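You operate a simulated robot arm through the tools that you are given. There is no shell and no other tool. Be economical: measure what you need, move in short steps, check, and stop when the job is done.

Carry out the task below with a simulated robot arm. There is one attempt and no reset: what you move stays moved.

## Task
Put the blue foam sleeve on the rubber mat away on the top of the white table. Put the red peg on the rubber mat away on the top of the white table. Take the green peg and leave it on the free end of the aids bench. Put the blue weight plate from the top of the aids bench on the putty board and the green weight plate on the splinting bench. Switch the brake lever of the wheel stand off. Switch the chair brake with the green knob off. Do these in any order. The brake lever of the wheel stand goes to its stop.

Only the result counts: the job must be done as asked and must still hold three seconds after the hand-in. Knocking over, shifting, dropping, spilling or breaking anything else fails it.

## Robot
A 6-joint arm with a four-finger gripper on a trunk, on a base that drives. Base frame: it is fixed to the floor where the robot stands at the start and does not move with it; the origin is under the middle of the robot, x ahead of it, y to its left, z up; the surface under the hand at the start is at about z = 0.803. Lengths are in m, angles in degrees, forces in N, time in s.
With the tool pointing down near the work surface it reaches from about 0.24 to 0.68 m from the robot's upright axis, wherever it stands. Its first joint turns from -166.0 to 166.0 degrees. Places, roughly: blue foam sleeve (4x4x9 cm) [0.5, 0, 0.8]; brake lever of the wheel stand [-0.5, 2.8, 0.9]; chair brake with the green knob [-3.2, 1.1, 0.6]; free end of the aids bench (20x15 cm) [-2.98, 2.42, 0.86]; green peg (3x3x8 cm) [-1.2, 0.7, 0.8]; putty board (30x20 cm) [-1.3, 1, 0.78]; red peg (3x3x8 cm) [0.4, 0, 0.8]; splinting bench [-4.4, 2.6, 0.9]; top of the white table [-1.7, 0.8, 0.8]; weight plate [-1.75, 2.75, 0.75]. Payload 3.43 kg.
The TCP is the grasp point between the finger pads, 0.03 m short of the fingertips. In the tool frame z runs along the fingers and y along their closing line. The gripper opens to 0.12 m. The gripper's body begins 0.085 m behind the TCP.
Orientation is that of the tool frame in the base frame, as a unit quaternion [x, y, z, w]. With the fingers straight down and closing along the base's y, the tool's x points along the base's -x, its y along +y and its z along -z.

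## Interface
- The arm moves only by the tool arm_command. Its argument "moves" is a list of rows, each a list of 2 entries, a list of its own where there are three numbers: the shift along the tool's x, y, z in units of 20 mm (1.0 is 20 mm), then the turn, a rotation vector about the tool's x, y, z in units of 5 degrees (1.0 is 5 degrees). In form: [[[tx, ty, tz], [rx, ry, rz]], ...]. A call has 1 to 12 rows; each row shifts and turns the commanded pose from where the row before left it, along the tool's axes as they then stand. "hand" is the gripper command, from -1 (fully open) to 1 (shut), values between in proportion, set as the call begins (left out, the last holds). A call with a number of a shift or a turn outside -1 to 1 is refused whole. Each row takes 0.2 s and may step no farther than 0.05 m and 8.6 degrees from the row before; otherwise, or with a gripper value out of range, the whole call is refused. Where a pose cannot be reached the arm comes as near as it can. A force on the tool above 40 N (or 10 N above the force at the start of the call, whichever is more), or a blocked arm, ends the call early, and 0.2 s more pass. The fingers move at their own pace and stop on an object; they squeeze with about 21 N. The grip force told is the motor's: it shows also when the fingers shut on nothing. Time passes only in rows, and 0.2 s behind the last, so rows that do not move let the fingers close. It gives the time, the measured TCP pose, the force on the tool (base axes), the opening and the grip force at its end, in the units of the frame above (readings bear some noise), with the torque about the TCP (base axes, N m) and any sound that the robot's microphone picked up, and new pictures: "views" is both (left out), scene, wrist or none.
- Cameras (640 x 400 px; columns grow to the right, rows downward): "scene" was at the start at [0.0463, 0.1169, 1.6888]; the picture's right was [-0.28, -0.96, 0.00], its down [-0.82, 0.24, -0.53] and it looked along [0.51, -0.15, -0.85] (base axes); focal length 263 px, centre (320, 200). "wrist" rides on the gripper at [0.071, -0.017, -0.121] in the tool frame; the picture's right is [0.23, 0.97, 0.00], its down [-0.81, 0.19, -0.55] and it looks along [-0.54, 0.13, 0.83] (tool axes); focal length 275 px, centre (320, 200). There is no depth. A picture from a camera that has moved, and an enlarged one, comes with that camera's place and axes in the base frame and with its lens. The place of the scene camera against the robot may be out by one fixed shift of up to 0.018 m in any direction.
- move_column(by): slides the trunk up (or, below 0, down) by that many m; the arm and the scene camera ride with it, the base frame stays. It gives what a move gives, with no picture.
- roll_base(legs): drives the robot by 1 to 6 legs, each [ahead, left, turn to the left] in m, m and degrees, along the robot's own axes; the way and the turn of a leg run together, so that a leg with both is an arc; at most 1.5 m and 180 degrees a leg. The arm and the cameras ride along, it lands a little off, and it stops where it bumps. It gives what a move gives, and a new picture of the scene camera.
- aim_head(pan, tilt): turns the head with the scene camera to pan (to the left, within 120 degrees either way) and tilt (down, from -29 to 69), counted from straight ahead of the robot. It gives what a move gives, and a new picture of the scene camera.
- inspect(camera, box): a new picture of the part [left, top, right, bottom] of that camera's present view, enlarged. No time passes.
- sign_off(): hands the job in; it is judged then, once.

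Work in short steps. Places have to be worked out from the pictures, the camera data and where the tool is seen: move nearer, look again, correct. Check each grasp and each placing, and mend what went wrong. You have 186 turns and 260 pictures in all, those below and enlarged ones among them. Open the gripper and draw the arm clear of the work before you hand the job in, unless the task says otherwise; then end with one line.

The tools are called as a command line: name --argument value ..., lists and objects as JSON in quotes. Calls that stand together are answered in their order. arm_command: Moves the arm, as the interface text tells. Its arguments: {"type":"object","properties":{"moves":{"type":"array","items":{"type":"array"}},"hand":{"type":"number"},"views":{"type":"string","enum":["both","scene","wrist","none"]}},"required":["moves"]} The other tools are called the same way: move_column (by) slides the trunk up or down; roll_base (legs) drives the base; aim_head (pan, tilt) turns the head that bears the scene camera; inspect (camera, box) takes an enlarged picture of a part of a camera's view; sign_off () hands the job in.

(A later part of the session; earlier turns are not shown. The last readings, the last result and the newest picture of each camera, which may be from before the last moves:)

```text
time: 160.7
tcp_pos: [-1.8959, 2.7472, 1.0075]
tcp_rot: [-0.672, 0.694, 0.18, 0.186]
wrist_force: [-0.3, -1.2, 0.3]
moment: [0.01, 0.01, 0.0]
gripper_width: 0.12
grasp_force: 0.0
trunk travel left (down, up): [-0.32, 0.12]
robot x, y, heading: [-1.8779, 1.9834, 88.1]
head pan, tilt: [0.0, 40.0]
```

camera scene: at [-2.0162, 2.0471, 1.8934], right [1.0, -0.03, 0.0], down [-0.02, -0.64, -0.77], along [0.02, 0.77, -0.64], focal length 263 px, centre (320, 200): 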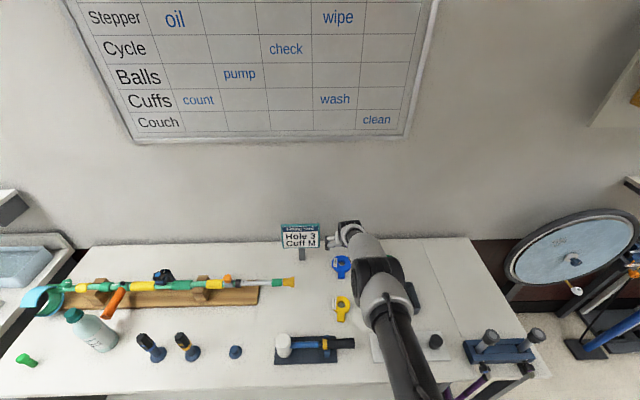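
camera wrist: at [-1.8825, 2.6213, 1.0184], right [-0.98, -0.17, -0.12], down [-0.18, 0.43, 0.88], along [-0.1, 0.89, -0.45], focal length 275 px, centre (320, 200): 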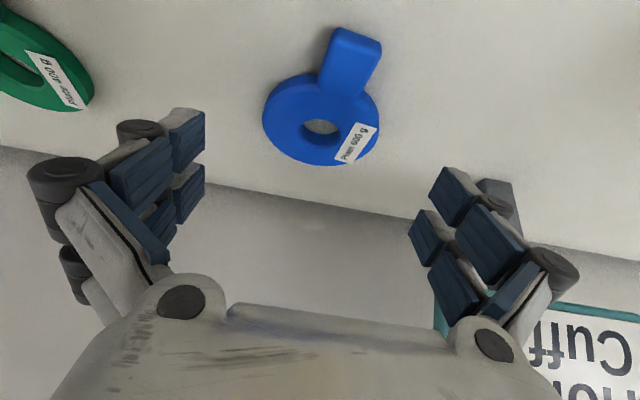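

I repeat to bring the trunk down further.

arm_command --moves '[[[-0.5, 0, -0.866], [0, 0, 0]], [[-0.5, 0, -0.866], [0, 0, 0]], [[-0.5, 0, -0.866], [0, 0, 0]], [[-0.5, 0, -0.866], [0, 0, 0]], [[-0.5, 0, -0.866], [0, 0, 0]], [[-0.5, 0, -0.866], [0, 0, 0]]]' --views "none"

move_column --by -0.16

arm_command --moves '[[[-0.866, 0, 0.5], [0, 0, 0]], [[-0.52, 0, 0.3], [0, 0, 0]]]' --views "wrist"

```text
time: 162.1
tcp_pos: [-1.8927, 2.7458, 1.1286]
tcp_rot: [-0.672, 0.694, 0.18, 0.186]
wrist_force: [0.0, -0.2, -0.4]
moment: [0.05, -0.01, 0.03]
gripper_width: 0.1201
grasp_force: 0.1
trunk travel left (down, up): [-0.32, 0.12]
robot x, y, heading: [-1.8769, 1.9781, 88.0]
head pan, tilt: [0.0, 40.0]
```

```text
time: 163.9
tcp_pos: [-1.8939, 2.747, 0.9681]
tcp_rot: [-0.672, 0.694, 0.18, 0.186]
wrist_force: [0.9, -0.5, 0.2]
moment: [0.0, 0.01, 0.02]
gripper_width: 0.1201
grasp_force: 0.1
trunk travel left (down, up): [-0.16, 0.28]
robot x, y, heading: [-1.8783, 1.9785, 88.4]
head pan, tilt: [0.0, 40.0]
```

```text
time: 164.5
tcp_pos: [-1.8938, 2.7771, 0.9673]
tcp_rot: [-0.673, 0.693, 0.18, 0.185]
wrist_force: [-0.9, 0.0, 0.5]
moment: [0.01, -0.01, 0.0]
gripper_width: 0.1199
grasp_force: 0.2
trunk travel left (down, up): [-0.16, 0.28]
robot x, y, heading: [-1.8793, 1.9831, 88.1]
head pan, tilt: [0.0, 40.0]
camera wrist: at [-1.8806, 2.6547, 1.0349], right [-0.98, -0.17, -0.12], down [-0.18, 0.43, 0.88], along [-0.1, 0.89, -0.45], focal length 275 px, centre (320, 200)
```

wrist: 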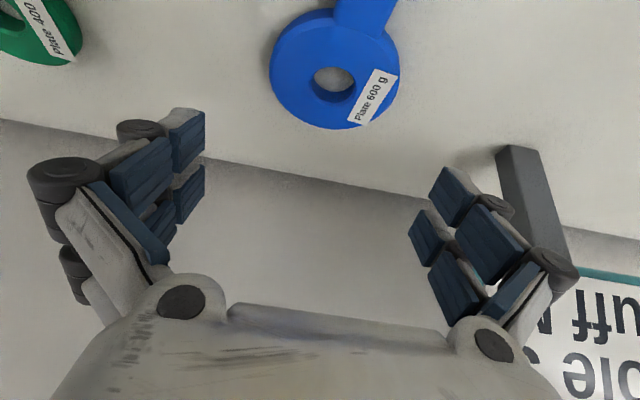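

Reach is good now. I descend the remaining distance.

arm_command --moves '[[[0.5, 0, 0.866], [0, 0, 0]], [[0.5, 0, 0.866], [0, 0, 0]], [[0.5, 0, 0.866], [0, 0, 0]], [[0.2, 0, 0.35], [0, 0, 0]]]' --views "both"

```text
time: 165.5
tcp_pos: [-1.8917, 2.7784, 0.8996]
tcp_rot: [-0.671, 0.694, 0.18, 0.187]
wrist_force: [0.7, 0.2, 1.0]
moment: [0.0, -0.01, 0.0]
gripper_width: 0.12
grasp_force: 0.1
trunk travel left (down, up): [-0.16, 0.28]
robot x, y, heading: [-1.8755, 1.9807, 88.3]
head pan, tilt: [0.0, 40.0]
camera scene: at [-2.0162, 2.0467, 1.6735], right [1.0, -0.03, 0.0], down [-0.02, -0.64, -0.77], along [0.02, 0.77, -0.64], focal length 263 px, centre (320, 200)
camera wrist: at [-1.8803, 2.6555, 0.9676], right [-0.98, -0.17, -0.12], down [-0.18, 0.43, 0.88], along [-0.1, 0.89, -0.45], focal length 275 px, centre (320, 200)
```

scene: 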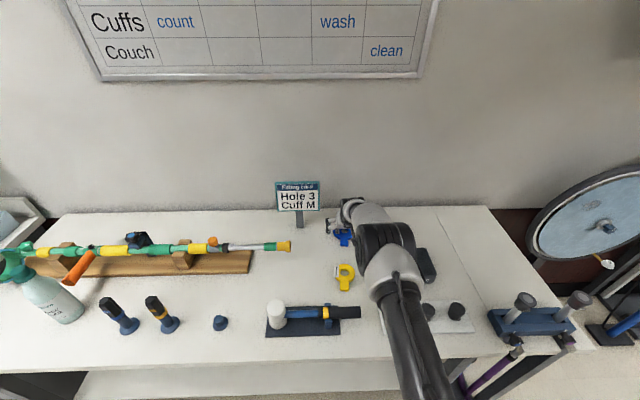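
wrist: 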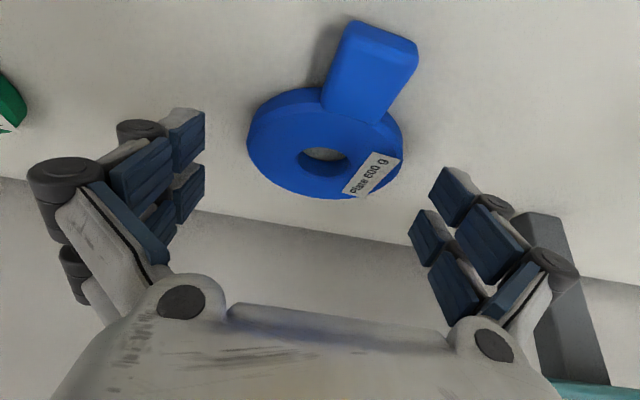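

Fingers straddle the disc. Down 6 mm more, then close.

arm_command --moves '[[[0.15, 0, 0.26], [0, 0, 0]]]' --views "none"

arm_command --moves '[[[0, 0, 0], [0, 0, 0]], [[0, 0, 0], [0, 0, 0]], [[0, 0, 0], [0, 0, 0]], [[0, 0, 0], [0, 0, 0]], [[0, 0, 0], [0, 0, 0]]]' --hand 1 --views "wrist"

```text
time: 165.9
tcp_pos: [-1.8923, 2.779, 0.8943]
tcp_rot: [-0.672, 0.694, 0.18, 0.186]
wrist_force: [-0.2, 0.0, -1.2]
moment: [0.03, 0.01, 0.0]
gripper_width: 0.12
grasp_force: 0.1
trunk travel left (down, up): [-0.16, 0.28]
robot x, y, heading: [-1.8792, 1.9802, 88.2]
head pan, tilt: [0.0, 40.0]
```

```text
time: 167.1
tcp_pos: [-1.8922, 2.7784, 0.8942]
tcp_rot: [-0.673, 0.692, 0.182, 0.186]
wrist_force: [-1.7, -3.0, 4.5]
moment: [-0.09, 0.06, 0.07]
gripper_width: 0.0866
grasp_force: 21.1
trunk travel left (down, up): [-0.16, 0.28]
robot x, y, heading: [-1.8775, 1.9819, 88.0]
head pan, tilt: [0.0, 40.0]
camera wrist: at [-1.881, 2.6556, 0.9622], right [-0.98, -0.17, -0.12], down [-0.18, 0.43, 0.88], along [-0.1, 0.89, -0.45], focal length 275 px, centre (320, 200)
```

wrist: 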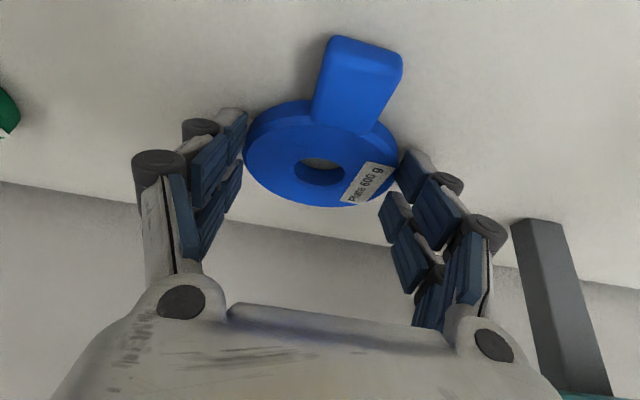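

Gripped at 8.7 cm. I lift and check.

arm_command --moves '[[[-0.25, 0, -0.43], [0, 0, 0]], [[-0.5, 0, -0.866], [0, 0, 0]], [[-0.5, 0, -0.866], [0, 0, 0]], [[-0.5, 0, -0.866], [0, 0, 0]], [[-0.5, 0, -0.866], [0, 0, 0]], [[-0.5, 0, -0.866], [0, 0, 0]], [[-0.5, 0, -0.866], [0, 0, 0]]]' --views "wrist"

```text
time: 168.7
tcp_pos: [-1.8919, 2.779, 1.0228]
tcp_rot: [-0.672, 0.694, 0.18, 0.186]
wrist_force: [-0.1, -1.0, 0.7]
moment: [-0.01, 0.01, -0.04]
gripper_width: 0.0004
grasp_force: 20.4
trunk travel left (down, up): [-0.16, 0.28]
robot x, y, heading: [-1.8803, 1.9794, 88.1]
head pan, tilt: [0.0, 40.0]
camera wrist: at [-1.8795, 2.6555, 1.0915], right [-0.98, -0.17, -0.11], down [-0.18, 0.43, 0.88], along [-0.1, 0.89, -0.45], focal length 275 px, centre (320, 200)
```

wrist: 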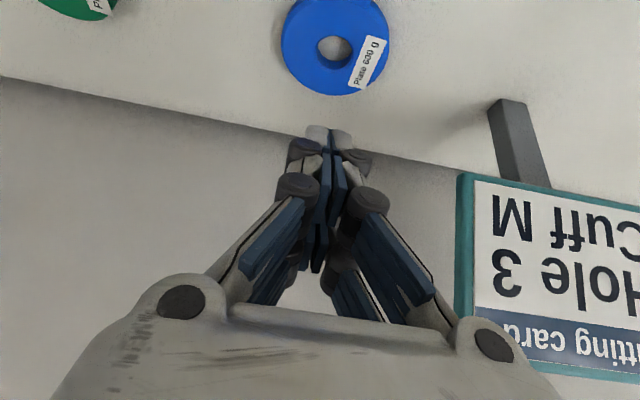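

The plate slipped out and shifted slightly back; the grasp was marginal. I back off and study the plate and its tab closely.

arm_command --moves '[[[0.866, 0, -0.5], [0, 0, 0]], [[0.866, 0, -0.5], [0, 0, 0]], [[0.866, 0, -0.5], [0, 0, 0]], [[0.866, 0, -0.5], [0, 0, 0]], [[0.866, 0, -0.5], [0, 0, 0]], [[0.866, 0, -0.5], [0, 0, 0]], [[0.866, 0, -0.5], [0, 0, 0]]]' --hand -1 --views "wrist"

inspect --camera "scene" --box '[300, 210, 400, 300]'

inspect --camera "wrist" --box '[240, 40, 420, 200]'

```text
time: 170.3
tcp_pos: [-1.8959, 2.6369, 1.0226]
tcp_rot: [-0.673, 0.693, 0.18, 0.186]
wrist_force: [-0.4, 0.0, -0.3]
moment: [0.01, 0.02, 0.01]
gripper_width: 0.1177
grasp_force: 0.1
trunk travel left (down, up): [-0.16, 0.28]
robot x, y, heading: [-1.8774, 1.9818, 88.2]
head pan, tilt: [0.0, 40.0]
camera wrist: at [-1.8837, 2.5137, 1.0904], right [-0.98, -0.17, -0.12], down [-0.18, 0.43, 0.88], along [-0.1, 0.89, -0.45], focal length 275 px, centre (320, 200)
```

wrist: 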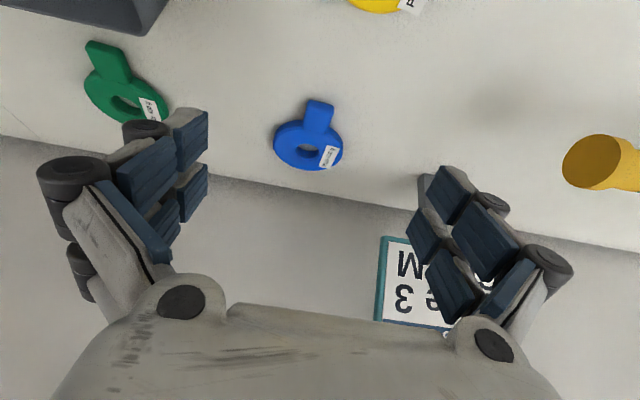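

```text
4.44 times, centred on (350, 255) of scene
camera zoom: at [-2.0162, 2.0461, 1.6735], right [1.0, -0.03, 0.0], down [-0.02, -0.64, -0.77], along [0.02, 0.77, -0.64], focal length 1171 px, centre (187, -44)
```

zoom: 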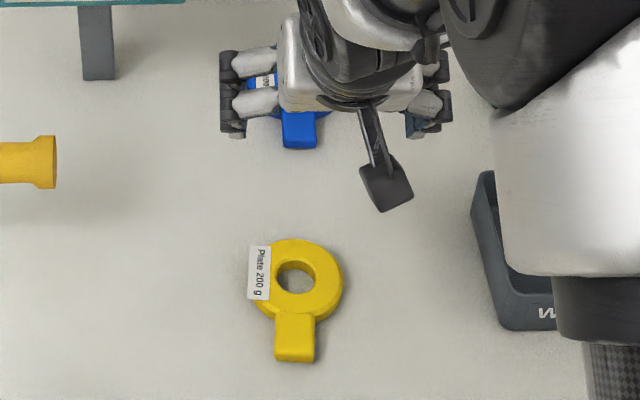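

```text
2.50 times, centred on (330, 120) of wrist
camera zoom: at [-1.8837, 2.5137, 1.0904], right [-0.98, -0.17, -0.12], down [-0.18, 0.43, 0.88], along [-0.1, 0.89, -0.45], focal length 688 px, centre (295, 400)
```

zoom: 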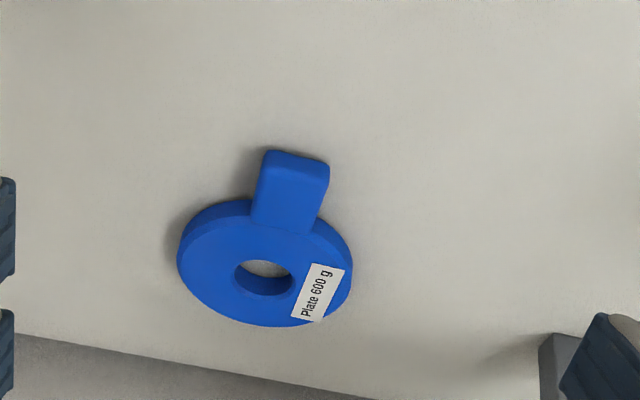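

The tab is a raised grip block. I'll pinch the tab, and draw the plate ~5 cm toward me so the disc can be gripped squarely.

arm_command --moves '[[[-0.866, 0, 0.5], [0, 0, 0]], [[-0.866, 0, 0.5], [0, 0, 0]], [[-0.866, 0, 0.5], [0, 0, 0]], [[-0.866, 0, 0.5], [0, 0, 0]], [[0.5, 0, 0.866], [0, 0, 0]], [[0.5, 0, 0.866], [0, 0, 0]], [[0.5, 0, 0.866], [0, 0, 0]], [[0.5, 0, 0.866], [0, 0, 0]], [[0.5, 0, 0.866], [0, 0, 0]]]' --hand 0 --views "wrist"

```text
time: 172.3
tcp_pos: [-1.8947, 2.719, 0.9231]
tcp_rot: [-0.673, 0.693, 0.18, 0.185]
wrist_force: [0.6, -0.2, 0.4]
moment: [0.0, 0.0, 0.0]
gripper_width: 0.0597
grasp_force: 0.1
trunk travel left (down, up): [-0.16, 0.28]
robot x, y, heading: [-1.8742, 1.9809, 87.9]
head pan, tilt: [0.0, 40.0]
camera wrist: at [-1.8833, 2.596, 0.9905], right [-0.98, -0.17, -0.12], down [-0.18, 0.43, 0.88], along [-0.1, 0.89, -0.45], focal length 275 px, centre (320, 200)
```

wrist: 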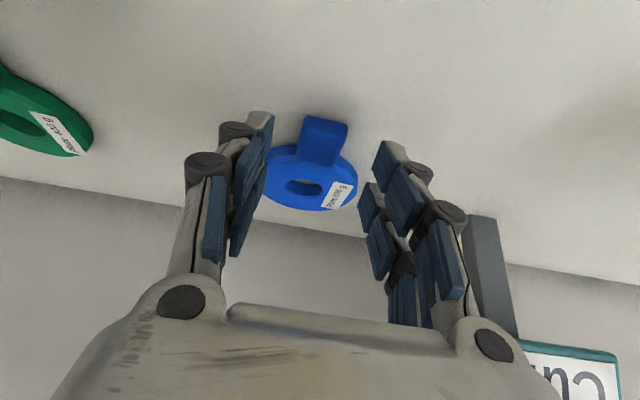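

Tab centred between the fingers. Down 2.8 cm and close on it.

arm_command --moves '[[[0.5, 0, 0.866], [0, 0, 0]], [[0.2, 0, 0.35], [0, 0, 0]]]' --views "none"

arm_command --moves '[[[0, 0, 0], [0, 0, 0]], [[0, 0, 0], [0, 0, 0]], [[0, 0, 0], [0, 0, 0]], [[0, 0, 0], [0, 0, 0]]]' --hand 1 --views "wrist"

```text
time: 172.9
tcp_pos: [-1.8948, 2.7187, 0.8962]
tcp_rot: [-0.672, 0.693, 0.181, 0.188]
wrist_force: [-0.6, -0.8, 7.4]
moment: [-0.09, 0.03, 0.0]
gripper_width: 0.0605
grasp_force: 0.2
trunk travel left (down, up): [-0.16, 0.28]
robot x, y, heading: [-1.8768, 1.979, 88.1]
head pan, tilt: [0.0, 40.0]
```

```text
time: 173.9
tcp_pos: [-1.8932, 2.7199, 0.897]
tcp_rot: [-0.672, 0.693, 0.183, 0.188]
wrist_force: [5.5, 1.0, 20.8]
moment: [0.55, -0.23, -0.18]
gripper_width: 0.0297
grasp_force: 21.1
trunk travel left (down, up): [-0.16, 0.28]
robot x, y, heading: [-1.8795, 1.9803, 87.9]
head pan, tilt: [0.0, 40.0]
camera wrist: at [-1.8813, 2.5955, 0.9646], right [-0.98, -0.17, -0.12], down [-0.18, 0.43, 0.89], along [-0.1, 0.89, -0.45], focal length 275 px, centre (320, 200)
```

wrist: 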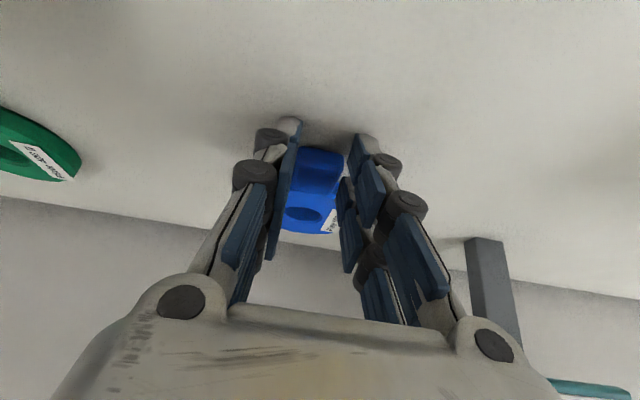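

Tab gripped (3 cm). I lift gently 3 cm and see whether it holds level.

arm_command --moves '[[[-0.12, 0, -0.22], [0, 0, 0]], [[-0.25, 0, -0.43], [0, 0, 0]], [[-0.25, 0, -0.43], [0, 0, 0]], [[-0.25, 0, -0.43], [0, 0, 0]]]' --views "wrist"

```text
time: 174.9
tcp_pos: [-1.8954, 2.7182, 0.9305]
tcp_rot: [-0.673, 0.693, 0.179, 0.185]
wrist_force: [0.8, 0.0, -6.9]
moment: [-0.49, 0.02, 0.01]
gripper_width: 0.0295
grasp_force: 20.9
trunk travel left (down, up): [-0.16, 0.28]
robot x, y, heading: [-1.879, 1.9796, 88.3]
head pan, tilt: [0.0, 40.0]
camera wrist: at [-1.8828, 2.5953, 0.9977], right [-0.98, -0.17, -0.12], down [-0.18, 0.43, 0.88], along [-0.1, 0.88, -0.46], focal length 275 px, centre (320, 200)
```

wrist: 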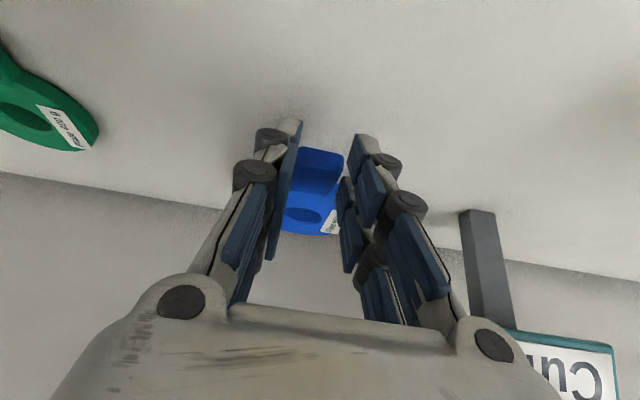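

The tab grip holds the plate rigidly (≈6.9 N, level). I lift it high and retract.

arm_command --moves '[[[-0.5, 0, -0.866], [0, 0, 0]], [[-0.5, 0, -0.866], [0, 0, 0]], [[-0.5, 0, -0.866], [0, 0, 0]], [[-0.5, 0, -0.866], [0, 0, 0]], [[-0.5, 0, -0.866], [0, 0, 0]], [[-0.5, 0, -0.866], [0, 0, 0]], [[-0.5, 0, -0.866], [0, 0, 0]], [[0.866, 0, -0.5], [0, 0, 0]], [[0.866, 0, -0.5], [0, 0, 0]], [[0.866, 0, -0.5], [0, 0, 0]], [[0.866, 0, -0.5], [0, 0, 0]], [[0.866, 0, -0.5], [0, 0, 0]]]' --views "none"

arm_command --moves '[[[0.866, 0, -0.5], [0, 0, 0]], [[0.866, 0, -0.5], [0, 0, 0]], [[0.866, 0, -0.5], [0, 0, 0]], [[0.866, 0, -0.5], [0, 0, 0]], [[0.866, 0, -0.5], [0, 0, 0]], [[0.866, 0, -0.5], [0, 0, 0]], [[0.866, 0, -0.5], [0, 0, 0]], [[0.866, 0, -0.5], [0, 0, 0]]]' --views "wrist"

```text
time: 177.5
tcp_pos: [-1.8993, 2.6185, 1.0713]
tcp_rot: [-0.671, 0.694, 0.18, 0.187]
wrist_force: [0.0, -0.1, -5.2]
moment: [-0.47, -0.02, 0.03]
gripper_width: 0.0292
grasp_force: 21.0
trunk travel left (down, up): [-0.16, 0.28]
robot x, y, heading: [-1.8797, 1.9795, 88.3]
head pan, tilt: [0.0, 40.0]
```

```text
time: 179.3
tcp_pos: [-1.9031, 2.4585, 1.0701]
tcp_rot: [-0.671, 0.694, 0.18, 0.186]
wrist_force: [0.2, -0.8, -5.6]
moment: [-0.45, 0.01, 0.03]
gripper_width: 0.0298
grasp_force: 21.0
trunk travel left (down, up): [-0.16, 0.28]
robot x, y, heading: [-1.8802, 1.9808, 88.4]
head pan, tilt: [0.0, 40.0]
camera wrist: at [-1.8913, 2.3361, 1.1377], right [-0.98, -0.17, -0.11], down [-0.18, 0.43, 0.88], along [-0.1, 0.89, -0.45], focal length 275 px, centre (320, 200)
```

wrist: 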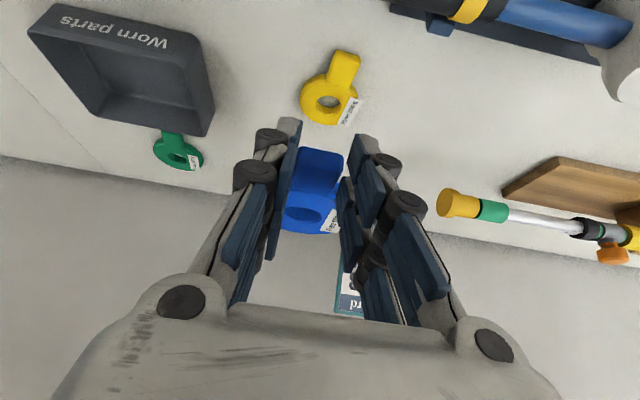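

I drive back, turn round, and line up with the putty board from the north side.

roll_base --legs '[[-0.3, 0, 0], [0, 0, -89], [0, 0, -89], [0, 0.6, 0]]'

aim_head --pan 0 --tilt 50

arm_command --moves '[[[0, 0, 0], [0, 0, 0]]]' --views "wrist"

```text
time: 192.0
tcp_pos: [-1.2503, 1.2019, 1.0704]
tcp_rot: [0.683, 0.683, -0.182, 0.183]
wrist_force: [0.2, -0.7, -6.3]
moment: [0.51, 0.05, 0.01]
gripper_width: 0.0292
grasp_force: 21.1
trunk travel left (down, up): [-0.16, 0.28]
robot x, y, heading: [-1.2918, 1.6793, -90.1]
head pan, tilt: [0.0, 40.0]
camera scene: at [-1.1485, 1.6092, 1.6733], right [-1.0, 0.0, 0.0], down [0.0, 0.64, -0.77], along [0.0, -0.77, -0.64], focal length 263 px, centre (320, 200)
```

scene: 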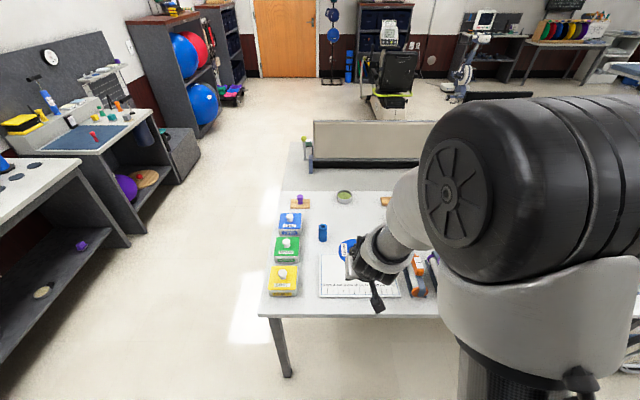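

```text
time: 192.7
tcp_pos: [-1.2502, 1.2019, 1.069]
tcp_rot: [0.682, 0.684, -0.182, 0.183]
wrist_force: [0.5, -0.1, -6.0]
moment: [0.5, 0.01, 0.04]
gripper_width: 0.0294
grasp_force: 21.0
trunk travel left (down, up): [-0.16, 0.28]
robot x, y, heading: [-1.2888, 1.6782, -90.1]
head pan, tilt: [0.0, 50.0]
camera scene: at [-1.1492, 1.6172, 1.6593], right [-1.0, 0.0, 0.0], down [0.0, 0.77, -0.64], along [0.0, -0.64, -0.77], focal length 263 px, centre (320, 200)
```

scene: 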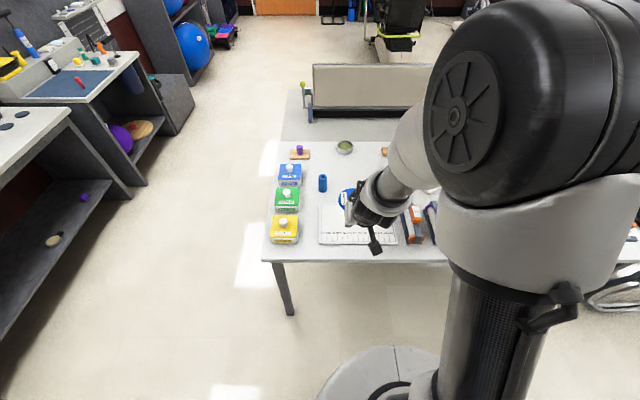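

```text
time: 193.1
tcp_pos: [-1.2502, 1.2016, 1.0699]
tcp_rot: [0.682, 0.684, -0.183, 0.184]
wrist_force: [0.0, -0.4, -5.5]
moment: [0.52, 0.04, -0.01]
gripper_width: 0.0293
grasp_force: 20.6
trunk travel left (down, up): [-0.16, 0.28]
robot x, y, heading: [-1.2899, 1.6753, -89.9]
head pan, tilt: [0.0, 50.0]
camera wrist: at [-1.2683, 1.3231, 1.1374], right [0.97, 0.2, -0.12], down [0.19, -0.43, 0.88], along [0.13, -0.88, -0.45], focal length 275 px, centre (320, 200)
```

wrist: 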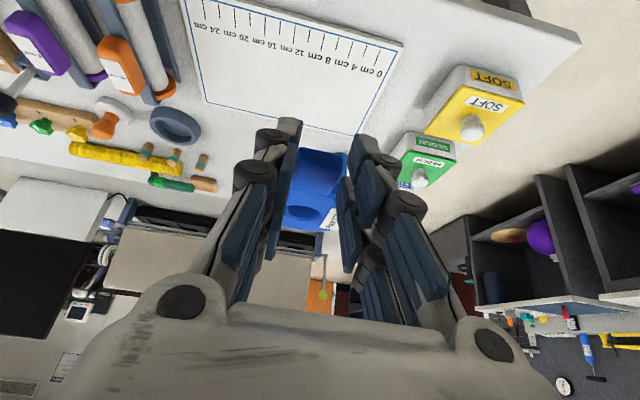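

Board spans x -1.44..-1.15, y 0.91..1.105. I bring the plate over its centre and lower most of the way.

arm_command --moves '[[[-0.866, -0.4, 0.5], [0, 0, 0]], [[-0.866, -0.4, 0.5], [0, 0, 0]], [[-0.866, -0.4, 0.5], [0, 0, 0]], [[-0.866, -0.4, 0.5], [0, 0, 0]], [[-0.866, -0.4, 0.5], [0, 0, 0]], [[-0.866, -0.35, 0.5], [0, 0, 0]], [[-0.6, 0, 0.35], [0, 0, 0]], [[0.5, 0, 0.866], [0, 0, 0]], [[0.5, 0, 0.866], [0, 0, 0]], [[0.5, 0, 0.866], [0, 0, 0]], [[0.5, 0, 0.866], [0, 0, 0]], [[0.5, 0, 0.866], [0, 0, 0]]]' --views "none"

arm_command --moves '[[[0.5, 0, 0.866], [0, 0, 0]], [[0.5, 0, 0.866], [0, 0, 0]], [[0.5, 0, 0.866], [0, 0, 0]], [[0.5, 0, 0.866], [0, 0, 0]], [[0.5, 0, 0.866], [0, 0, 0]]]' --views "both"

```text
time: 195.7
tcp_pos: [-1.2856, 1.1063, 0.9696]
tcp_rot: [0.683, 0.683, -0.184, 0.183]
wrist_force: [0.1, 0.1, -6.0]
moment: [0.49, 0.01, -0.02]
gripper_width: 0.0295
grasp_force: 21.3
out of reach, approached as far as the arm can: row 4, 5, 6
trunk travel left (down, up): [-0.16, 0.28]
robot x, y, heading: [-1.2918, 1.6805, -90.0]
head pan, tilt: [0.0, 50.0]
```

```text
time: 196.9
tcp_pos: [-1.2837, 1.1074, 0.8695]
tcp_rot: [0.683, 0.683, -0.183, 0.183]
wrist_force: [-0.7, -0.2, -5.7]
moment: [0.51, -0.03, -0.01]
gripper_width: 0.0293
grasp_force: 20.6
trunk travel left (down, up): [-0.16, 0.28]
robot x, y, heading: [-1.2885, 1.6753, -90.0]
head pan, tilt: [0.0, 50.0]
camera scene: at [-1.1492, 1.6168, 1.6592], right [-1.0, 0.0, 0.0], down [0.0, 0.77, -0.64], along [0.0, -0.64, -0.77], focal length 263 px, centre (320, 200)
camera wrist: at [-1.302, 1.2295, 0.9365], right [0.97, 0.2, -0.12], down [0.19, -0.43, 0.88], along [0.13, -0.88, -0.45], focal length 275 px, centre (320, 200)
```

scene: 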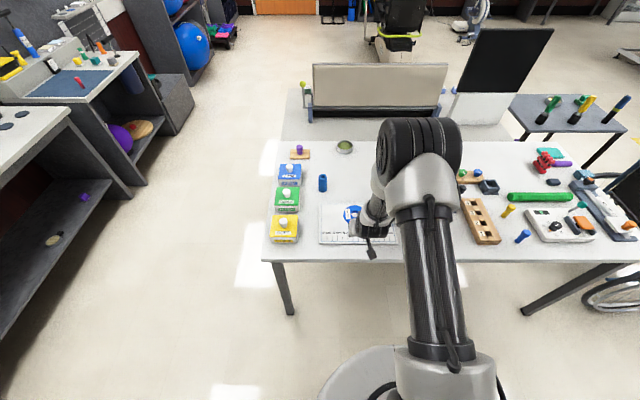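
wrist: 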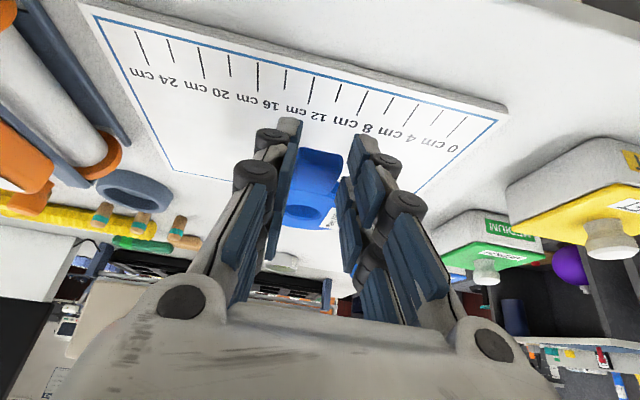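

Now lower, I can move forward the last 4 cm, then descend.

arm_command --moves '[[[-0.866, -0.3, 0.5], [0, 0, 0]], [[-0.75, -0.2, 0.43], [0, 0, 0]], [[0.5, 0, 0.866], [0, 0, 0]], [[0.5, 0, 0.866], [0, 0, 0]], [[0.25, 0, 0.433], [0, 0, 0]]]' --views "wrist"

```text
time: 198.1
tcp_pos: [-1.295, 1.0724, 0.8171]
tcp_rot: [0.682, 0.684, -0.182, 0.183]
wrist_force: [0.4, -0.1, -5.9]
moment: [0.53, -0.03, 0.02]
gripper_width: 0.0292
grasp_force: 21.1
trunk travel left (down, up): [-0.16, 0.28]
robot x, y, heading: [-1.2892, 1.6794, -90.0]
head pan, tilt: [0.0, 50.0]
camera wrist: at [-1.3135, 1.1936, 0.8862], right [0.97, 0.2, -0.12], down [0.19, -0.43, 0.88], along [0.13, -0.88, -0.45], focal length 275 px, centre (320, 200)
```

wrist: 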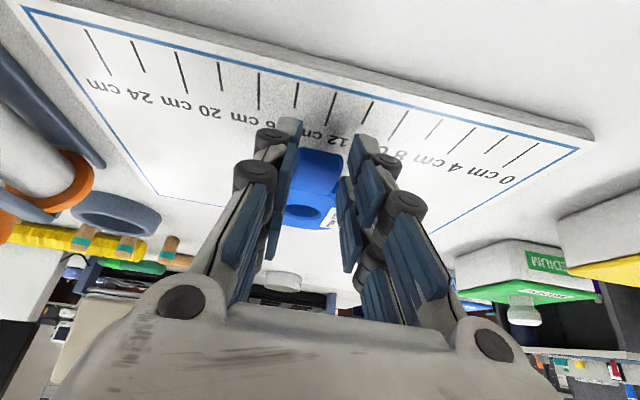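

Good position over the board. I lower in small steps until the weight comes off.

arm_command --moves '[[[0.06, 0, 0.1], [0, 0, 0]], [[0.06, 0, 0.1], [0, 0, 0]], [[0.06, 0, 0.1], [0, 0, 0]]]' --views "none"

arm_command --moves '[[[0.06, 0, 0.1], [0, 0, 0]], [[0.06, 0, 0.1], [0, 0, 0]]]' --views "none"

```text
time: 198.9
tcp_pos: [-1.2948, 1.0723, 0.8129]
tcp_rot: [0.682, 0.683, -0.184, 0.184]
wrist_force: [0.2, 0.6, 3.3]
moment: [-0.63, -0.02, 0.07]
gripper_width: 0.0292
grasp_force: 21.0
trunk travel left (down, up): [-0.16, 0.28]
robot x, y, heading: [-1.2918, 1.6807, -90.0]
head pan, tilt: [0.0, 50.0]
```

```text
time: 199.5
tcp_pos: [-1.2964, 1.0726, 0.8089]
tcp_rot: [0.682, 0.683, -0.185, 0.185]
wrist_force: [0.2, 6.5, 19.2]
moment: [-0.44, -0.01, 0.01]
gripper_width: 0.0292
grasp_force: 20.5
trunk travel left (down, up): [-0.16, 0.28]
robot x, y, heading: [-1.2919, 1.6772, -89.7]
head pan, tilt: [0.0, 50.0]
```

Seated. I open and rise.

arm_command --moves '[[[-0.06, 0, -0.1], [0, 0, 0]], [[0, 0, 0], [0, 0, 0]], [[0, 0, 0], [0, 0, 0]], [[0, 0, 0], [0, 0, 0]]]' --hand 0 --views "none"

arm_command --moves '[[[-0.5, 0, -0.866], [0, 0, 0]], [[-0.5, 0, -0.866], [0, 0, 0]], [[-0.5, 0, -0.866], [0, 0, 0]], [[-0.5, 0, -0.866], [0, 0, 0]], [[-0.5, 0, -0.866], [0, 0, 0]], [[0.866, 0, -0.5], [0, 0, 0]], [[0.866, 0, -0.5], [0, 0, 0]], [[0.866, 0, -0.5], [0, 0, 0]], [[0.866, 0, -0.5], [0, 0, 0]], [[0.866, 0, -0.5], [0, 0, 0]], [[-0.5, 0, -0.866], [0, 0, 0]], [[-0.5, 0, -0.866], [0, 0, 0]]]' --views "both"

```text
time: 200.5
tcp_pos: [-1.2941, 1.0729, 0.81]
tcp_rot: [0.683, 0.683, -0.182, 0.183]
wrist_force: [0.6, -0.2, 0.7]
moment: [0.04, -0.01, -0.03]
gripper_width: 0.06
grasp_force: 0.0
trunk travel left (down, up): [-0.16, 0.28]
robot x, y, heading: [-1.2883, 1.6823, -90.0]
head pan, tilt: [0.0, 50.0]
```

```text
time: 203.1
tcp_pos: [-1.2963, 1.1722, 0.9502]
tcp_rot: [0.682, 0.684, -0.183, 0.183]
wrist_force: [-1.9, 0.7, 0.0]
moment: [0.0, 0.04, 0.02]
gripper_width: 0.0601
grasp_force: 0.0
trunk travel left (down, up): [-0.16, 0.28]
robot x, y, heading: [-1.2892, 1.6782, -90.0]
head pan, tilt: [0.0, 50.0]
camera scene: at [-1.1492, 1.6182, 1.6593], right [-1.0, 0.0, 0.0], down [0.0, 0.77, -0.64], along [0.0, -0.64, -0.77], focal length 263 px, centre (320, 200)
camera wrist: at [-1.3139, 1.2934, 1.017], right [0.97, 0.2, -0.12], down [0.19, -0.43, 0.88], along [0.13, -0.88, -0.45], focal length 275 px, centre (320, 200)
```

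scene: 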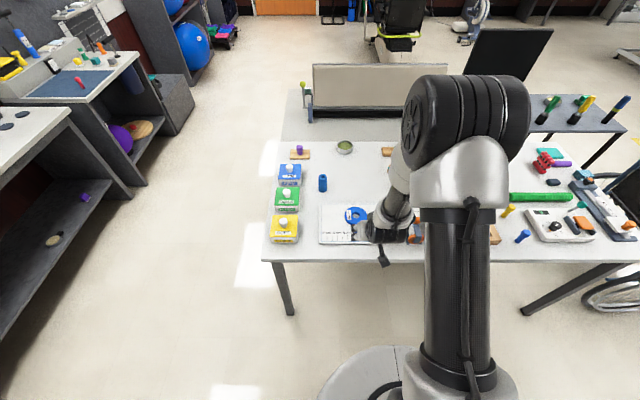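
wrist: 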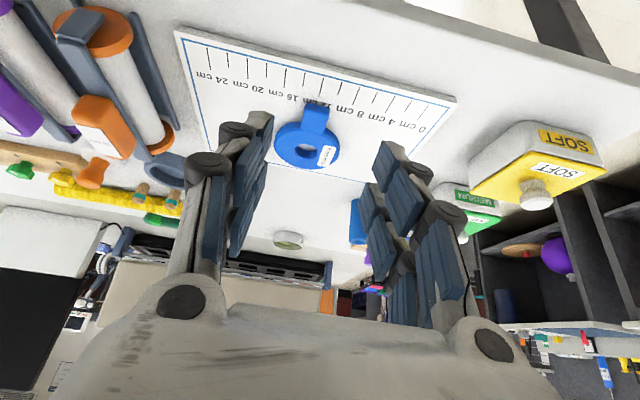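

Blue plate lies on the putty board. I raise the arm and return for the green plate.

arm_command --moves '[[[-0.5, 0, -0.866], [0, 0, 0]], [[-0.5, 0, -0.866], [0, 0, 0]], [[-0.5, 0, -0.866], [0, 0, 0]], [[-0.5, 0, -0.866], [0, 0, 0]], [[-0.5, 0, -0.866], [0, 0, 0]], [[-0.5, 0, -0.866], [0, 0, 0]]]' --views "none"

roll_base --legs '[[0, -0.39, 0], [0, 0, 90], [0, 0, 90], [0.3, 0, 0]]'

arm_command --moves '[[[-0.866, 0, 0.5], [0, 0, 0]], [[-0.866, 0, 0.5], [0, 0, 0]], [[-0.866, 0, 0.5], [0, 0, 0]], [[-0.866, 0, 0.5], [0, 0, 0]]]' --views "wrist"

```text
time: 204.5
tcp_pos: [-1.294, 1.1737, 1.0689]
tcp_rot: [0.683, 0.683, -0.183, 0.183]
wrist_force: [1.1, 0.0, -0.2]
moment: [0.0, -0.01, 0.02]
gripper_width: 0.0602
grasp_force: 0.0
trunk travel left (down, up): [-0.16, 0.28]
robot x, y, heading: [-1.2885, 1.6789, -90.0]
head pan, tilt: [0.0, 50.0]
```

```text
time: 216.2
tcp_pos: [-1.6602, 2.4843, 1.0681]
tcp_rot: [-0.679, 0.687, 0.181, 0.184]
wrist_force: [0.4, 1.6, -0.5]
moment: [-0.01, -0.01, 0.0]
gripper_width: 0.0599
grasp_force: 0.1
trunk travel left (down, up): [-0.16, 0.28]
robot x, y, heading: [-1.6724, 1.9773, 89.0]
head pan, tilt: [0.0, 50.0]
camera scene: at [-1.8109, 2.0339, 1.6592], right [1.0, -0.01, 0.0], down [-0.01, -0.77, -0.64], along [0.01, 0.64, -0.77], focal length 263 px, centre (320, 200)
```

scene: 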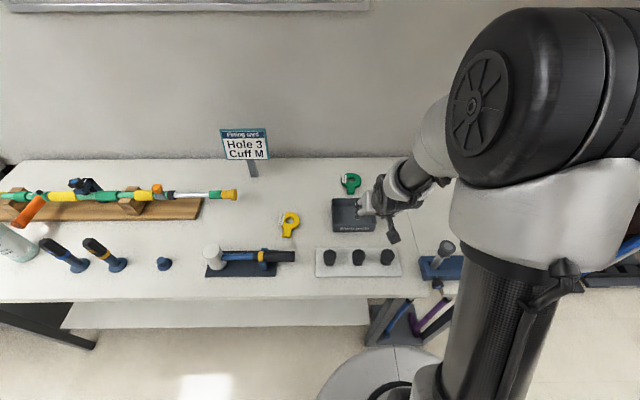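

```text
time: 217.2
tcp_pos: [-1.659, 2.5604, 1.069]
tcp_rot: [-0.678, 0.688, 0.182, 0.183]
wrist_force: [-1.0, -0.2, 0.2]
moment: [-0.02, 0.01, 0.02]
gripper_width: 0.0599
grasp_force: 0.0
out of reach, approached as far as the arm can: row 2
trunk travel left (down, up): [-0.16, 0.28]
robot x, y, heading: [-1.6709, 1.9789, 89.3]
head pan, tilt: [0.0, 50.0]
camera wrist: at [-1.6457, 2.4372, 1.1367], right [-0.98, -0.19, -0.11], down [-0.19, 0.43, 0.88], along [-0.12, 0.88, -0.45], focal length 275 px, centre (320, 200)
```

wrist: 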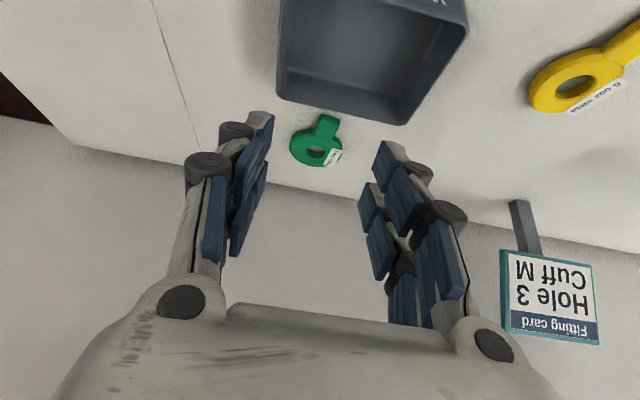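

Green hub at (-1.677, 2.785), tab tip at y ≈ 2.695, tray rim at y ≈ 2.665. I move forward and down in a slant toward the tab.

arm_command --moves '[[[-0.616, 0.3, 0.933], [0, 0, 0]], [[-0.616, 0.3, 0.933], [0, 0, 0]], [[-0.616, 0.3, 0.933], [0, 0, 0]], [[-0.616, 0.25, 0.933], [0, 0, 0]], [[-0.616, 0, 0.933], [0, 0, 0]], [[-0.616, 0, 0.933], [0, 0, 0]], [[-0.616, 0, 0.933], [0, 0, 0]]]' --views "wrist"

```text
time: 218.8
tcp_pos: [-1.6786, 2.7, 0.9966]
tcp_rot: [-0.679, 0.688, 0.181, 0.184]
wrist_force: [0.2, 0.6, 0.6]
moment: [0.02, 0.02, -0.01]
gripper_width: 0.0601
grasp_force: 0.1
trunk travel left (down, up): [-0.16, 0.28]
robot x, y, heading: [-1.6742, 1.9776, 89.0]
head pan, tilt: [0.0, 50.0]
camera wrist: at [-1.6647, 2.5784, 1.064], right [-0.98, -0.19, -0.12], down [-0.19, 0.43, 0.88], along [-0.12, 0.88, -0.45], focal length 275 px, centre (320, 200)
```

wrist: 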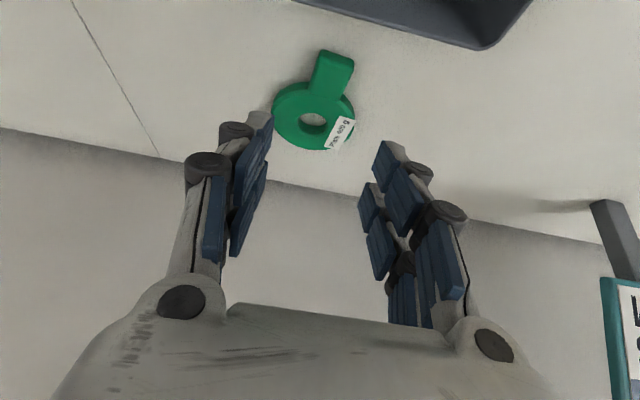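

Tab at (-1.681, 2.717), clear of the tray. I descend onto it.

arm_command --moves '[[[-0.433, 0.12, 0.25], [0, 0, 0]], [[0.5, 0, 0.866], [0, 0, 0]], [[0.5, 0, 0.866], [0, 0, 0]], [[0.5, 0, 0.866], [0, 0, 0]]]' --views "both"

```text
time: 219.8
tcp_pos: [-1.6821, 2.7102, 0.9372]
tcp_rot: [-0.679, 0.687, 0.182, 0.185]
wrist_force: [-1.0, 0.2, -0.6]
moment: [-0.02, 0.0, 0.01]
gripper_width: 0.0598
grasp_force: 0.0
trunk travel left (down, up): [-0.16, 0.28]
robot x, y, heading: [-1.6714, 1.9777, 89.2]
head pan, tilt: [0.0, 50.0]
camera scene: at [-1.8109, 2.0333, 1.6592], right [1.0, -0.01, 0.0], down [-0.01, -0.77, -0.64], along [0.01, 0.64, -0.77], focal length 263 px, centre (320, 200)
camera wrist: at [-1.6676, 2.5873, 1.0053], right [-0.98, -0.19, -0.12], down [-0.19, 0.43, 0.88], along [-0.12, 0.88, -0.45], focal length 275 px, centre (320, 200)
```

scene: 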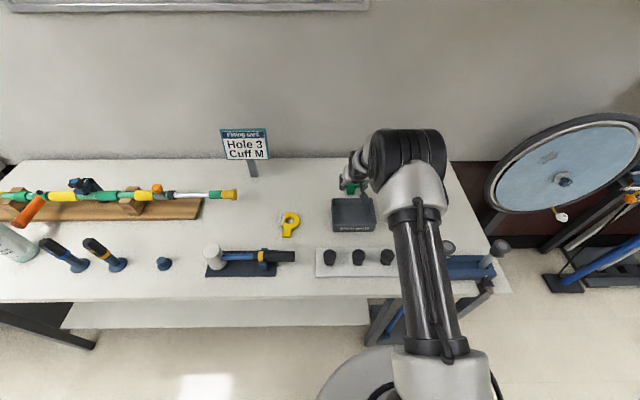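
wrist: 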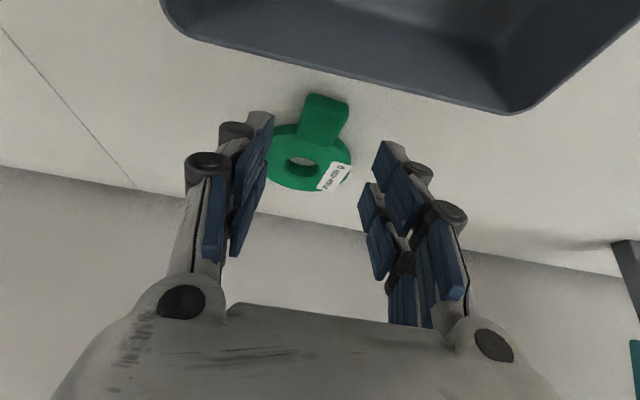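

Still well aligned. Down the last 3.7 cm and close.

arm_command --moves '[[[0.5, 0, 0.866], [0, 0, 0]], [[0.4, 0, 0.7], [0, 0, 0]]]' --views "none"

arm_command --moves '[[[0, 0, 0], [0, 0, 0]], [[0, 0, 0], [0, 0, 0]], [[0, 0, 0], [0, 0, 0]], [[0, 0, 0], [0, 0, 0]]]' --hand 1 --views "wrist"

```text
time: 220.4
tcp_pos: [-1.6818, 2.7103, 0.9011]
tcp_rot: [-0.679, 0.687, 0.182, 0.184]
wrist_force: [0.2, 0.3, -0.2]
moment: [-0.03, 0.03, 0.01]
gripper_width: 0.0596
grasp_force: 0.1
trunk travel left (down, up): [-0.16, 0.28]
robot x, y, heading: [-1.6696, 1.9799, 89.4]
head pan, tilt: [0.0, 50.0]
```

```text
time: 221.4
tcp_pos: [-1.682, 2.7092, 0.9025]
tcp_rot: [-0.679, 0.687, 0.182, 0.184]
wrist_force: [0.5, -0.4, -0.2]
moment: [0.07, 0.0, -0.01]
gripper_width: 0.0299
grasp_force: 20.8
trunk travel left (down, up): [-0.16, 0.28]
robot x, y, heading: [-1.6688, 1.9772, 89.1]
head pan, tilt: [0.0, 50.0]
camera wrist: at [-1.6672, 2.5869, 0.9702], right [-0.98, -0.19, -0.12], down [-0.19, 0.43, 0.88], along [-0.12, 0.88, -0.45], focal length 275 px, centre (320, 200)
```

wrist: 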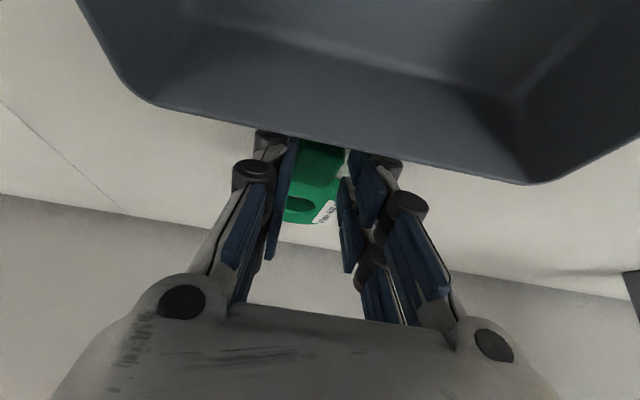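

Gripped. Lift straight up.

arm_command --moves '[[[-0.25, 0, -0.43], [0, 0, 0]], [[-0.5, 0, -0.866], [0, 0, 0]], [[-0.5, 0, -0.866], [0, 0, 0]], [[-0.5, 0, -0.866], [0, 0, 0]], [[-0.5, 0, -0.866], [0, 0, 0]], [[-0.5, 0, -0.866], [0, 0, 0]], [[0.616, 0, -0.933], [0, 0, 0]], [[0.616, 0, -0.933], [0, 0, 0]], [[0.616, 0, -0.933], [0, 0, 0]], [[0.616, 0, -0.933], [0, 0, 0]], [[0.616, 0, -0.933], [0, 0, 0]], [[0.616, 0, -0.933], [0, 0, 0]]]' --views "wrist"

```text
time: 224.0
tcp_pos: [-1.6838, 2.5893, 1.0714]
tcp_rot: [-0.679, 0.687, 0.182, 0.184]
wrist_force: [0.6, -0.6, -4.0]
moment: [-0.24, 0.03, -0.04]
gripper_width: 0.0295
grasp_force: 20.5
trunk travel left (down, up): [-0.16, 0.28]
robot x, y, heading: [-1.6698, 1.9781, 89.3]
head pan, tilt: [0.0, 50.0]
camera wrist: at [-1.6703, 2.4663, 1.1392], right [-0.98, -0.19, -0.12], down [-0.19, 0.43, 0.88], along [-0.12, 0.88, -0.45], focal length 275 px, centre (320, 200)
```

wrist: 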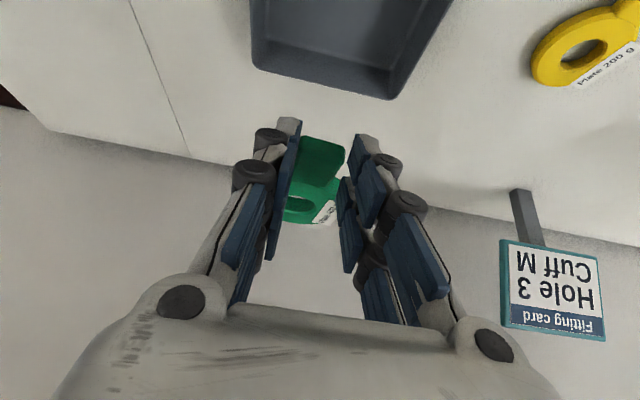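

Green plate held (≈4 N). I retract, back off and slide left toward the splinting bench.

arm_command --moves '[[[0.866, 0, -0.5], [0, 0, 0]], [[0.866, 0, -0.5], [0, 0, 0]], [[0.866, 0, -0.5], [0, 0, 0]], [[0.866, 0, -0.5], [0, 0, 0]], [[0.866, 0, -0.5], [0, 0, 0]], [[0.866, 0, -0.5], [0, 0, 0]], [[0.866, 0, -0.5], [0, 0, 0]]]' --views "none"

roll_base --legs '[[-0.25, 0, 0], [0, 1.4, 0], [0, 0.8, 0]]'

aim_head --pan 15 --tilt 45

```text
time: 225.6
tcp_pos: [-1.6845, 2.4733, 1.0718]
tcp_rot: [-0.679, 0.687, 0.183, 0.184]
wrist_force: [-0.2, -1.3, -5.1]
moment: [-0.29, 0.02, -0.02]
gripper_width: 0.0301
grasp_force: 21.2
out of reach, approached as far as the arm can: row 4, 5, 6
trunk travel left (down, up): [-0.16, 0.28]
robot x, y, heading: [-1.6697, 1.9774, 89.4]
head pan, tilt: [0.0, 50.0]
```

```text
time: 237.9
tcp_pos: [-3.8977, 2.2493, 1.073]
tcp_rot: [-0.679, 0.688, 0.181, 0.184]
wrist_force: [-0.6, 0.1, -4.3]
moment: [-0.31, -0.01, 0.0]
gripper_width: 0.0299
grasp_force: 21.5
trunk travel left (down, up): [-0.16, 0.28]
robot x, y, heading: [-3.8871, 1.7515, 89.3]
head pan, tilt: [0.0, 50.0]
camera scene: at [-4.0251, 1.8094, 1.6592], right [1.0, -0.01, 0.0], down [-0.01, -0.77, -0.64], along [0.01, 0.64, -0.77], focal length 263 px, centre (320, 200)
```

scene: 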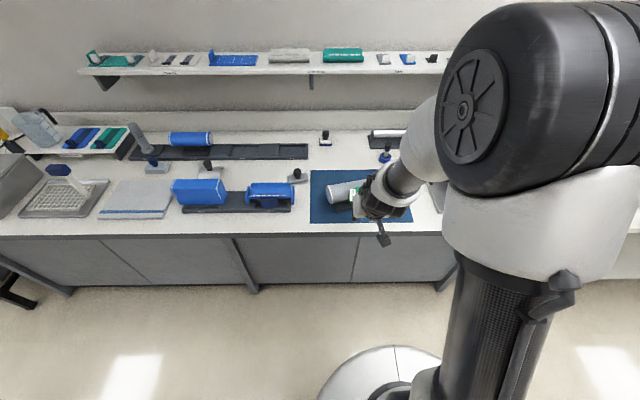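

```text
time: 238.7
tcp_pos: [-3.8979, 2.2497, 1.0719]
tcp_rot: [-0.679, 0.688, 0.181, 0.184]
wrist_force: [0.1, 0.6, -4.2]
moment: [-0.25, 0.0, 0.01]
gripper_width: 0.0298
grasp_force: 21.0
trunk travel left (down, up): [-0.16, 0.28]
robot x, y, heading: [-3.8846, 1.7528, 89.2]
head pan, tilt: [15.0, 45.0]
camera scene: at [-4.0456, 1.8112, 1.6661], right [0.97, 0.25, 0.0], down [0.17, -0.69, -0.71], along [-0.17, 0.69, -0.71], focal length 263 px, centre (320, 200)
```

scene: 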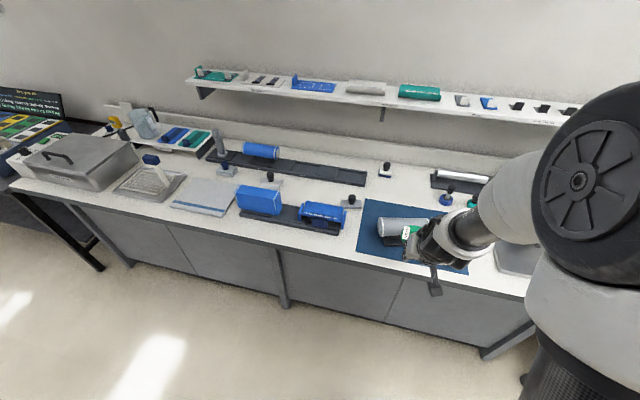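

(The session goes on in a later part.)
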